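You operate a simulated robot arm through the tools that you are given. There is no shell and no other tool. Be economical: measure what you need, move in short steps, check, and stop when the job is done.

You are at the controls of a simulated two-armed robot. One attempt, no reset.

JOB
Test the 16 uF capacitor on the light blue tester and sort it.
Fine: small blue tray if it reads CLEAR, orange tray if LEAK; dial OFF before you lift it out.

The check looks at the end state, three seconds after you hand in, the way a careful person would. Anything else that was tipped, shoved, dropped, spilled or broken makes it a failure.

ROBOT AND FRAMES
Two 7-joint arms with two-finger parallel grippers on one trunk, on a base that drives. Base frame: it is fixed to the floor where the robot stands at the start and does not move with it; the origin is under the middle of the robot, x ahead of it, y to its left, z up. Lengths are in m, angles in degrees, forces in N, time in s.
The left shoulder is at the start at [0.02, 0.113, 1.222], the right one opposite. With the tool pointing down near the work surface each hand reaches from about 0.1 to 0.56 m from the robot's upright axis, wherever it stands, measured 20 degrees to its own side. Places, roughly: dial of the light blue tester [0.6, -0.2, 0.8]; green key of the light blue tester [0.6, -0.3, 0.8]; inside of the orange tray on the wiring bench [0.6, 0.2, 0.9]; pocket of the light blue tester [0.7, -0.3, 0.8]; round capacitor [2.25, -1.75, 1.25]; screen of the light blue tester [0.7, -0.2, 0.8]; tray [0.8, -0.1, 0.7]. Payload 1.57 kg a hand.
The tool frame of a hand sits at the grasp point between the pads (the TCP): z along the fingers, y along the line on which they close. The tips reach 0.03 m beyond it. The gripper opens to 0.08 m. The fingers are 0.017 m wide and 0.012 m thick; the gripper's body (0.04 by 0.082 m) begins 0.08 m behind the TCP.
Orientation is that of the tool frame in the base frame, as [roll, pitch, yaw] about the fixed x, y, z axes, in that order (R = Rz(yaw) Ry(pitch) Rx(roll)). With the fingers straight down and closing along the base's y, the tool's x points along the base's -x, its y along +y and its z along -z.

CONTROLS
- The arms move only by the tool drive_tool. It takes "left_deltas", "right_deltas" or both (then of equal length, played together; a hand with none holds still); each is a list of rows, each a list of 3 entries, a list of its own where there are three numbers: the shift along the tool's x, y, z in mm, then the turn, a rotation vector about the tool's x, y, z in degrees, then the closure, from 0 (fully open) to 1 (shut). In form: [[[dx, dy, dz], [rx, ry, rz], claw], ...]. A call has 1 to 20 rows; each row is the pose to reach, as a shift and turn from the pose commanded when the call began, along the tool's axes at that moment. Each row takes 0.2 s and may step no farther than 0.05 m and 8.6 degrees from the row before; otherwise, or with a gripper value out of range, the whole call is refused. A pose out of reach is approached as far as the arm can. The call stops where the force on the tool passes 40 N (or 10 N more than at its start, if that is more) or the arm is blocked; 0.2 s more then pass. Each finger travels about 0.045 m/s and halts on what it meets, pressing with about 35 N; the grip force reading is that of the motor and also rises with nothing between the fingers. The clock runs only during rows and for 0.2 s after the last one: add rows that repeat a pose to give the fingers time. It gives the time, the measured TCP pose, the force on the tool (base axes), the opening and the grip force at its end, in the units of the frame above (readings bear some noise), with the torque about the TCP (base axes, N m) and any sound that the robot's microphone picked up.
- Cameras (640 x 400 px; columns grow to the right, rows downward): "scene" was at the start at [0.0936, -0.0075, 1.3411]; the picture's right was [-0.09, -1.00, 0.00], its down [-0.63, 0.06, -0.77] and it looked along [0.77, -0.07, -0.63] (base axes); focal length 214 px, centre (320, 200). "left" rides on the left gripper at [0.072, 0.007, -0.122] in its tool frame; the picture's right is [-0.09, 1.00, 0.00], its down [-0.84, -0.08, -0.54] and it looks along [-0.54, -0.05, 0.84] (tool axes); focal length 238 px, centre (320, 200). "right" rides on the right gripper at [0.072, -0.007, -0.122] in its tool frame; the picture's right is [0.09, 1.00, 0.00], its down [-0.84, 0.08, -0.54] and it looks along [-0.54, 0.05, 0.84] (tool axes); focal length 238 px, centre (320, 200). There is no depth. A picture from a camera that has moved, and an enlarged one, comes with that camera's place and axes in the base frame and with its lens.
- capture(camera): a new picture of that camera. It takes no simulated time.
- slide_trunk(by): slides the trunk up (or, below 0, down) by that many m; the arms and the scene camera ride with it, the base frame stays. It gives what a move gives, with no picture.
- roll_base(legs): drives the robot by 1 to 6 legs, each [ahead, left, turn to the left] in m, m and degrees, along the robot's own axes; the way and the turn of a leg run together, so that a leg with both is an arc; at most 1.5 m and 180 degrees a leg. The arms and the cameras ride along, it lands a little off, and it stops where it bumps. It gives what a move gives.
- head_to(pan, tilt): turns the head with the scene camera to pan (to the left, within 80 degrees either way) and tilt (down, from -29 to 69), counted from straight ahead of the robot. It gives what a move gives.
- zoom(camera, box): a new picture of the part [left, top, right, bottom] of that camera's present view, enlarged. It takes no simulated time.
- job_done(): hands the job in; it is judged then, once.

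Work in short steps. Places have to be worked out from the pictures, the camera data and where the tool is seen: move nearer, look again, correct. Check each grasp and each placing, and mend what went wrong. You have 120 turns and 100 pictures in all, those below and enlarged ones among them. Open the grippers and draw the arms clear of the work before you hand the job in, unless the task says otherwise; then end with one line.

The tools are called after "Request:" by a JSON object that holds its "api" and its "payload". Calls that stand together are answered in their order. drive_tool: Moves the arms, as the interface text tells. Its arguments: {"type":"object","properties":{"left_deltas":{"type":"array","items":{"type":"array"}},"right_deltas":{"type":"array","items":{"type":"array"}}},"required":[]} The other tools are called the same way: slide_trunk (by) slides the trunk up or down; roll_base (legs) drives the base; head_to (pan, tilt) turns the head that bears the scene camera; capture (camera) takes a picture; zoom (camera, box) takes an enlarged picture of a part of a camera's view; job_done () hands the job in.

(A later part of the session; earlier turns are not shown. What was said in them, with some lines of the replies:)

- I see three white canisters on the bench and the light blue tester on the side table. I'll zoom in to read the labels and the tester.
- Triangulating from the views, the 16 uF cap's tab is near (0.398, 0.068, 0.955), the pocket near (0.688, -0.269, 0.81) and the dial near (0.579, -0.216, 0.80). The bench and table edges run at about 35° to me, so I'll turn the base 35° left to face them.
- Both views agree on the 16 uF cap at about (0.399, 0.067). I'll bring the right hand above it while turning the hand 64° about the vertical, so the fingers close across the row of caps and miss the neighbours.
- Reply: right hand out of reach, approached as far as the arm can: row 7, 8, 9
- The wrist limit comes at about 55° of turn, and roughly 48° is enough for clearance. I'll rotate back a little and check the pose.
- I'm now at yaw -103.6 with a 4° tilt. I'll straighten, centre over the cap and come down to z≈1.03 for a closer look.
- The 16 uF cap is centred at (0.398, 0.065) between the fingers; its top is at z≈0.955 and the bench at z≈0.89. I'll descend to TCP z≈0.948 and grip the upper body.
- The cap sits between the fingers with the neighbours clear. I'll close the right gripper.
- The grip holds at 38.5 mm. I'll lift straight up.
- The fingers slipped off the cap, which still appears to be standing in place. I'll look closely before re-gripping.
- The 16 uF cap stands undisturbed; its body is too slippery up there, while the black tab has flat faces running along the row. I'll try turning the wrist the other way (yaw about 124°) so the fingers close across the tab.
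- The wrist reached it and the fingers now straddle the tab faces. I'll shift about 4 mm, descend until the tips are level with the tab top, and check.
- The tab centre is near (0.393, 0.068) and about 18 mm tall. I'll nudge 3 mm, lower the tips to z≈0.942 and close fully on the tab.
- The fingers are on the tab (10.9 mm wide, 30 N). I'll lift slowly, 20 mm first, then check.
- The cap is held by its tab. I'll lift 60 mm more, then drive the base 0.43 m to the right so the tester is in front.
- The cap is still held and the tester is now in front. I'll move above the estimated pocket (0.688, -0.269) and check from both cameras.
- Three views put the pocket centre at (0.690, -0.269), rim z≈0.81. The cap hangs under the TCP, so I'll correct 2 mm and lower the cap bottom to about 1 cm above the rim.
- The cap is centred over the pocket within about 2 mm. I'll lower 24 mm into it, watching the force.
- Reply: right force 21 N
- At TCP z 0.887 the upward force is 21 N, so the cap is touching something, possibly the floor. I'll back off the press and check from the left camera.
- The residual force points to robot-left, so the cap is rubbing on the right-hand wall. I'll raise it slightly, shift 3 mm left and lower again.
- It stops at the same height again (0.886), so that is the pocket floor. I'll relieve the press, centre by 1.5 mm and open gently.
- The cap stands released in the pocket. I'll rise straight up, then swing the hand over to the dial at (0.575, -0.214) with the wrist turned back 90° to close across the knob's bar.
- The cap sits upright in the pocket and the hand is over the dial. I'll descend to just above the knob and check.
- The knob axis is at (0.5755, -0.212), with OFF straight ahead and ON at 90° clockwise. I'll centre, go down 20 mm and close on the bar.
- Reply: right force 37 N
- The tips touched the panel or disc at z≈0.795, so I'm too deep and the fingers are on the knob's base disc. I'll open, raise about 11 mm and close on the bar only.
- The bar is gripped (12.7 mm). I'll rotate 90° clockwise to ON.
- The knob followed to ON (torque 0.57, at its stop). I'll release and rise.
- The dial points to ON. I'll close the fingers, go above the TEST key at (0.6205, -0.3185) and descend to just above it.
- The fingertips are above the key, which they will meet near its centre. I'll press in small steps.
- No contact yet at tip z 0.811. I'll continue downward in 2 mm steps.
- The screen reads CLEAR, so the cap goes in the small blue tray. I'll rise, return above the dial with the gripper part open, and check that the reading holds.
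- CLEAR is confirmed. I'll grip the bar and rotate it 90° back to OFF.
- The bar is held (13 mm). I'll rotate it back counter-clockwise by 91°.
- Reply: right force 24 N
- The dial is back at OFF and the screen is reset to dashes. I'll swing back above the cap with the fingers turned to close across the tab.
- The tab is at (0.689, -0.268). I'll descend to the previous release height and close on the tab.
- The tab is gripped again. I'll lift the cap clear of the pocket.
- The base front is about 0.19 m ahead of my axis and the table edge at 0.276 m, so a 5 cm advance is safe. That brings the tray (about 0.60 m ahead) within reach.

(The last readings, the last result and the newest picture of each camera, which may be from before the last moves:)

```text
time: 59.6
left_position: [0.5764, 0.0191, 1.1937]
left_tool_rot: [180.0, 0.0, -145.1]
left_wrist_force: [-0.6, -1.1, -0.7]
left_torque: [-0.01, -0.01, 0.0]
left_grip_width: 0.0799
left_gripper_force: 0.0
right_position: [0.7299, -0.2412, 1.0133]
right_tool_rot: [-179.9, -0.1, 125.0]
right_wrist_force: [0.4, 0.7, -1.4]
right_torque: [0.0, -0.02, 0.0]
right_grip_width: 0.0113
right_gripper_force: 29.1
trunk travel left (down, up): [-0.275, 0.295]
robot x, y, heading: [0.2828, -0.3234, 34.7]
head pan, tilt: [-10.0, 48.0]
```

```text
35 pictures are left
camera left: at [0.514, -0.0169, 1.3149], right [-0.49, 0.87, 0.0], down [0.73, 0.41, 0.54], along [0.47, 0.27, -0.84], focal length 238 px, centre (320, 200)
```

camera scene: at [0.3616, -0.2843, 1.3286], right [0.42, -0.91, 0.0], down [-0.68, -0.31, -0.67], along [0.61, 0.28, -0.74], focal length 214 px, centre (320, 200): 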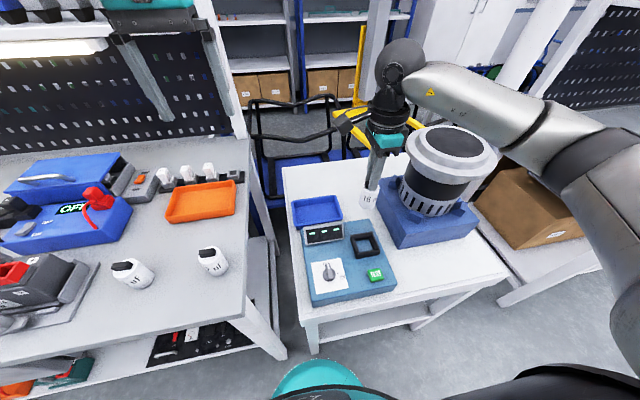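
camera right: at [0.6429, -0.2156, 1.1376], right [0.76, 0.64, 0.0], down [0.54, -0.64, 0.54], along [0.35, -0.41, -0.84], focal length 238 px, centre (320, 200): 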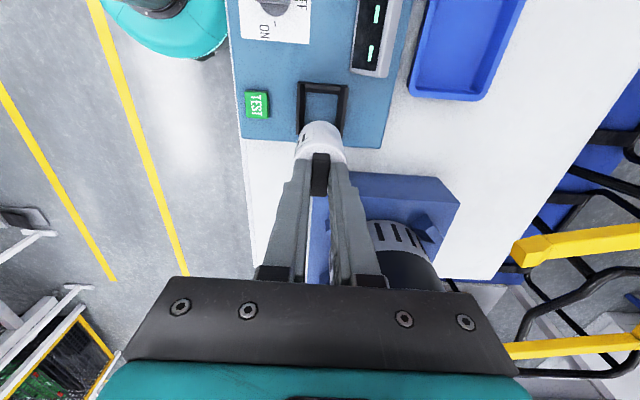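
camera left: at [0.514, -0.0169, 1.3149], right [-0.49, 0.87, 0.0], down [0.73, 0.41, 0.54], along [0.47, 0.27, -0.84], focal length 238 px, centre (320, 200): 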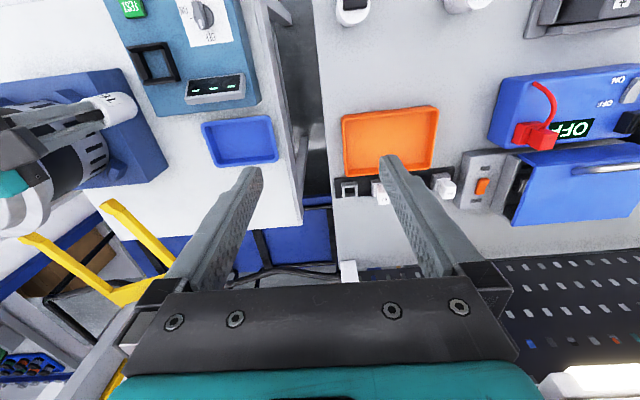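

Triangulation gives the tray centre at about (0.772, -0.085) with the rim near z 0.77. I'll carry the cap over it at the current height and move the left hand a bit further left for clearance.

Request:
{"api": "drive_tool", "payload": {"left_deltas": [[[0, 25, 0], [0, 0, 0], 0], [[0, 50, 0], [0, 0, 0], 0], [[0, 75, 0], [0, 0, 0], 0], [[0, 100, 0], [0, 0, 0], 0], [[0, 100, 0], [0, 0, 0], 0], [[0, 100, 0], [0, 0, 0], 0]], "right_deltas": [[[20, 24, 0], [0, 0, 0], 1], [[42, 49, 0], [0, 0, 0], 1], [[62, 74, 0], [0, 0, 0], 1], [[83, 99, 0], [0, 0, 0], 1], [[104, 123, 0], [0, 0, 0], 1], [[104, 123, 0], [0, 0, 0], 1]]}}

Request:
{"api": "capture", "payload": {"camera": "right"}}

Request:
{"api": "zoom", "payload": {"camera": "scene", "box": [260, 130, 400, 260]}}

```text
time: 61.0
left_position: [0.5173, 0.1031, 1.196]
left_tool_rot: [-180.0, 0.0, -145.1]
left_wrist_force: [0.4, -0.1, 0.0]
left_torque: [0.0, -0.03, -0.01]
left_grip_width: 0.0801
left_gripper_force: 0.0
right_position: [0.7717, -0.085, 1.0133]
right_tool_rot: [-179.8, -0.1, 124.9]
right_wrist_force: [0.7, 0.2, -1.3]
right_torque: [0.0, 0.03, 0.02]
right_grip_width: 0.0113
right_gripper_force: 28.8
trunk travel left (down, up): [-0.275, 0.295]
robot x, y, heading: [0.2806, -0.3231, 34.6]
head pan, tilt: [-10.0, 48.0]
```

```text
34 pictures are left
camera right: at [0.7254, -0.0312, 1.1367], right [0.76, 0.65, 0.0], down [0.54, -0.64, 0.54], along [0.35, -0.41, -0.84], focal length 238 px, centre (320, 200)
```

right: 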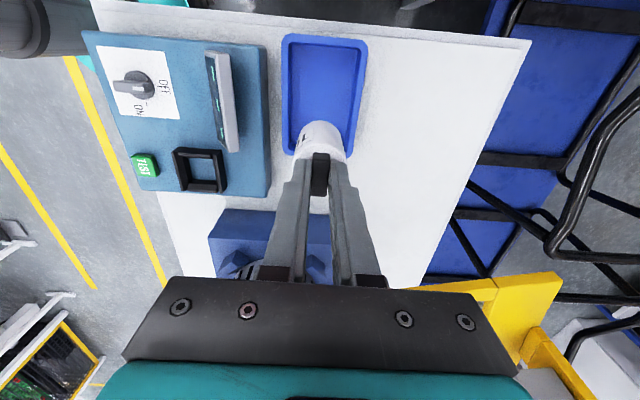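

```text
3.08 times, centred on (330, 195) of scene
camera zoom: at [0.3617, -0.2847, 1.3287], right [0.42, -0.91, 0.0], down [-0.68, -0.31, -0.67], along [0.61, 0.28, -0.74], focal length 660 px, centre (289, 215)
```

zoom: 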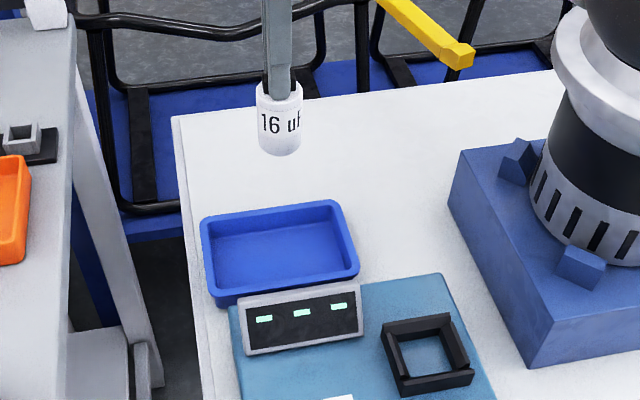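

The cap is over the tray. I'll shift 6 mm left towards the centre and lower in stages.

Request:
{"api": "drive_tool", "payload": {"right_deltas": [[[6, 0, 40], [0, 0, 0], 1], [[6, 0, 80], [0, 0, 0], 1], [[6, 0, 115], [0, 0, 0], 1], [[6, 0, 145], [0, 0, 0], 1], [[6, 0, 145], [0, 0, 0], 1]]}}

Request:
{"api": "capture", "payload": {"camera": "right"}}

Request:
{"api": "zoom", "payload": {"camera": "scene", "box": [270, 160, 370, 250]}}

```text
time: 62.2
left_position: [0.5179, 0.101, 1.1948]
left_tool_rot: [-179.9, 0.0, -145.2]
left_wrist_force: [0.0, -0.7, 0.7]
left_torque: [0.02, 0.0, -0.02]
left_grip_width: 0.0803
left_gripper_force: 0.0
right_position: [0.7676, -0.0795, 0.8697]
right_tool_rot: [-179.9, -0.2, 124.9]
right_wrist_force: [1.2, 0.0, -0.5]
right_torque: [0.01, -0.01, -0.01]
right_grip_width: 0.0113
right_gripper_force: 28.9
trunk travel left (down, up): [-0.275, 0.295]
robot x, y, heading: [0.2815, -0.325, 34.6]
head pan, tilt: [-10.0, 48.0]
```

```text
32 pictures are left
camera right: at [0.721, -0.025, 0.9925], right [0.76, 0.65, 0.0], down [0.54, -0.64, 0.54], along [0.35, -0.41, -0.84], focal length 238 px, centre (320, 200)
```

right: 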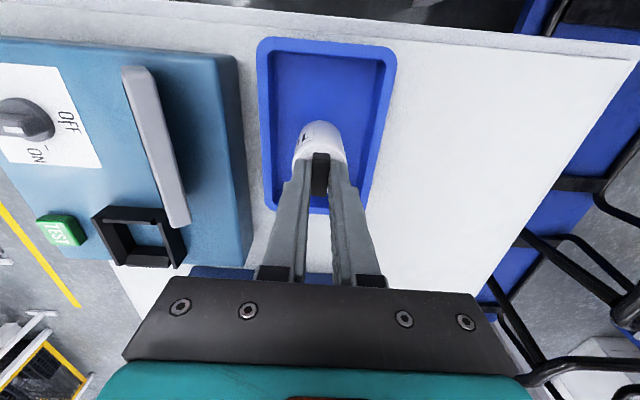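

```text
4.44 times, centred on (320, 205) of scene
camera zoom: at [0.3617, -0.2845, 1.3287], right [0.42, -0.91, 0.0], down [-0.67, -0.31, -0.67], along [0.61, 0.28, -0.74], focal length 953 px, centre (320, 178)
```

zoom: 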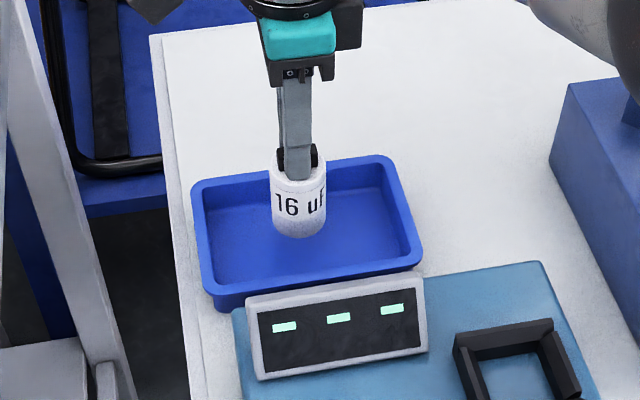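

It is well inside the tray outline. I'll keep lowering in small steps until contact.

Request:
{"api": "drive_tool", "payload": {"right_deltas": [[[0, 0, 8], [0, 0, 0], 1], [[0, 0, 16], [0, 0, 0], 1], [[0, 0, 22], [0, 0, 0], 1], [[0, 0, 26], [0, 0, 0], 1], [[0, 0, 30], [0, 0, 0], 1], [[0, 0, 34], [0, 0, 0], 1]]}}

Request:
{"api": "zoom", "payload": {"camera": "scene", "box": [270, 160, 370, 250]}}

```text
time: 63.6
left_position: [0.5158, 0.1007, 1.1964]
left_tool_rot: [-179.9, 0.0, -145.3]
left_wrist_force: [-0.1, -0.1, 0.0]
left_torque: [-0.01, 0.01, 0.01]
left_grip_width: 0.08
left_gripper_force: 0.1
right_position: [0.7666, -0.0814, 0.837]
right_tool_rot: [179.8, -0.1, 124.9]
right_wrist_force: [-2.1, -2.2, 17.3]
right_torque: [-0.17, 0.18, -0.02]
right_grip_width: 0.0114
right_gripper_force: 28.8
trunk travel left (down, up): [-0.275, 0.295]
robot x, y, heading: [0.284, -0.3232, 34.7]
head pan, tilt: [-10.0, 48.0]
```

```text
4.44 times, centred on (320, 205) of scene
camera zoom: at [0.3601, -0.2852, 1.329], right [0.42, -0.91, 0.0], down [-0.67, -0.31, -0.67], along [0.61, 0.28, -0.74], focal length 953 px, centre (320, 178)
```

zoom: 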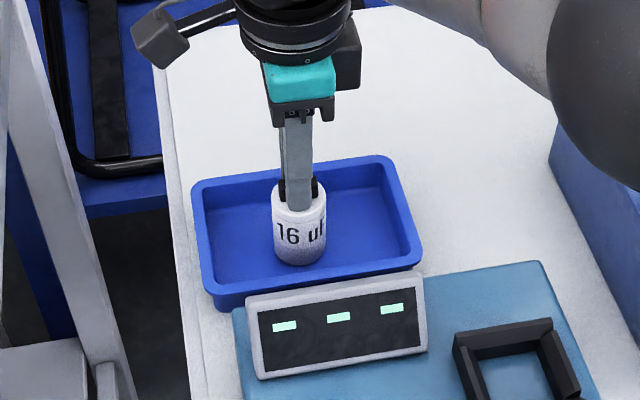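

The cap is resting on the tray floor. I'll relieve the press, open gently and check.

Request:
{"api": "drive_tool", "payload": {"right_deltas": [[[0, 0, -2], [0, 0, 0], 1], [[0, 0, -2], [0, 0, 0], 0.7], [[0, 0, -2], [0, 0, 0], 0.4], [[0, 0, -2], [0, 0, 0], 0.4], [[0, 0, -20], [0, 0, 0], 0.4], [[0, 0, -60], [0, 0, 0], 0.4], [[0, 0, -100], [0, 0, 0], 0.4], [[0, 0, -140], [0, 0, 0], 0.4], [[0, 0, -180], [0, 0, 0], 0.4]]}}

Request:
{"api": "zoom", "payload": {"camera": "scene", "box": [260, 140, 400, 290]}}

```text
time: 65.6
left_position: [0.5173, 0.1016, 1.1961]
left_tool_rot: [-179.9, 0.0, -145.2]
left_wrist_force: [0.6, 0.0, -0.2]
left_torque: [-0.03, 0.04, -0.01]
left_grip_width: 0.0799
left_gripper_force: 0.0
right_position: [0.7668, -0.0828, 1.0159]
right_tool_rot: [-179.9, -0.1, 124.9]
right_wrist_force: [0.2, -0.6, 0.2]
right_torque: [0.02, 0.0, -0.02]
right_grip_width: 0.048
right_gripper_force: 0.1
trunk travel left (down, up): [-0.275, 0.295]
robot x, y, heading: [0.2827, -0.3237, 34.6]
head pan, tilt: [-10.0, 48.0]
```

```text
2.67 times, centred on (330, 215) of scene
camera zoom: at [0.3613, -0.2845, 1.3287], right [0.42, -0.91, 0.0], down [-0.67, -0.31, -0.67], along [0.61, 0.28, -0.74], focal length 572 px, centre (293, 160)
```

zoom: 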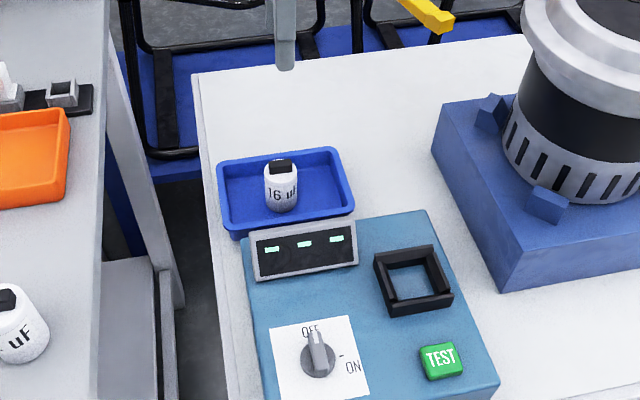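

The 16 uF cap stands in the small blue tray, the dial is at OFF and the tester is empty. I'll draw the right arm up and back, open, and take a last look around.

Request:
{"api": "drive_tool", "payload": {"right_deltas": [[[0, 0, -40], [0, 0, 0], 0.2], [[0, 0, -80], [0, 0, 0], 0], [[-30, -35, -80], [0, 0, 0], 0], [[-60, -75, -80], [0, 0, 0], 0], [[-80, -110, -80], [0, 0, 0], 0], [[-100, -150, -80], [0, 0, 0], 0], [[-100, -180, -80], [0, 0, 0], 0]]}}

Request:
{"api": "capture", "payload": {"camera": "scene"}}

```text
time: 67.2
left_position: [0.5178, 0.1025, 1.1953]
left_tool_rot: [-180.0, 0.0, -145.2]
left_wrist_force: [0.2, -0.5, 0.2]
left_torque: [0.01, -0.01, 0.04]
left_grip_width: 0.0799
left_gripper_force: 0.1
right_position: [0.6774, -0.2661, 1.0947]
right_tool_rot: [-179.9, 0.0, 124.8]
right_wrist_force: [0.7, 0.7, 0.2]
right_torque: [0.03, -0.03, -0.02]
right_grip_width: 0.0801
right_gripper_force: 0.1
trunk travel left (down, up): [-0.275, 0.295]
robot x, y, heading: [0.2813, -0.3247, 34.8]
head pan, tilt: [-10.0, 48.0]
```

```text
28 pictures are left
camera scene: at [0.3614, -0.2844, 1.3287], right [0.42, -0.91, 0.0], down [-0.67, -0.31, -0.67], along [0.61, 0.28, -0.74], focal length 214 px, centre (320, 200)
```

scene: 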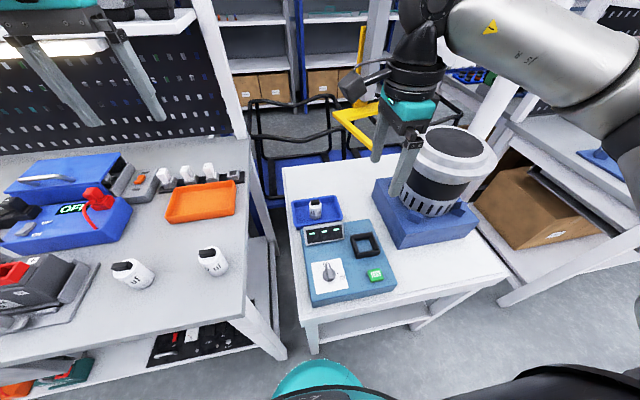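

Everything looks in order. I'll check that the other two caps are standing.

Request:
{"api": "zoom", "payload": {"camera": "scene", "box": [90, 220, 250, 310]}}

```text
4.00 times, centred on (170, 265) of scene
camera zoom: at [0.3614, -0.2844, 1.3287], right [0.42, -0.91, 0.0], down [-0.67, -0.31, -0.67], along [0.61, 0.28, -0.74], focal length 858 px, centre (920, -60)
```

zoom: 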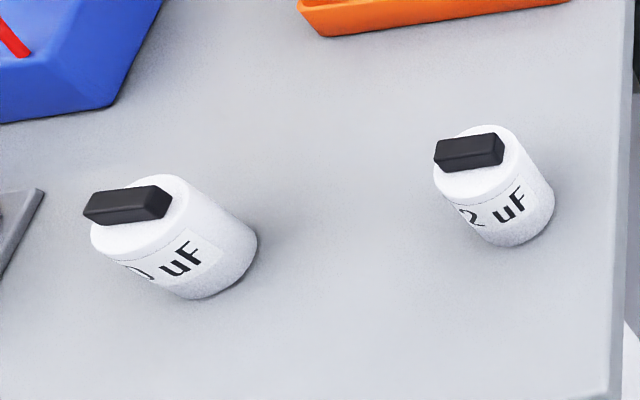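

Both stand upright; the lean is only wide-angle perspective. Handing in.

Request:
{"api": "job_done", "payload": {}}

```text
The job is handed in.
```

The 16 uF capacitor read CLEAR; I turned the dial to OFF before lifting it out, and it now stands in the small blue tray.
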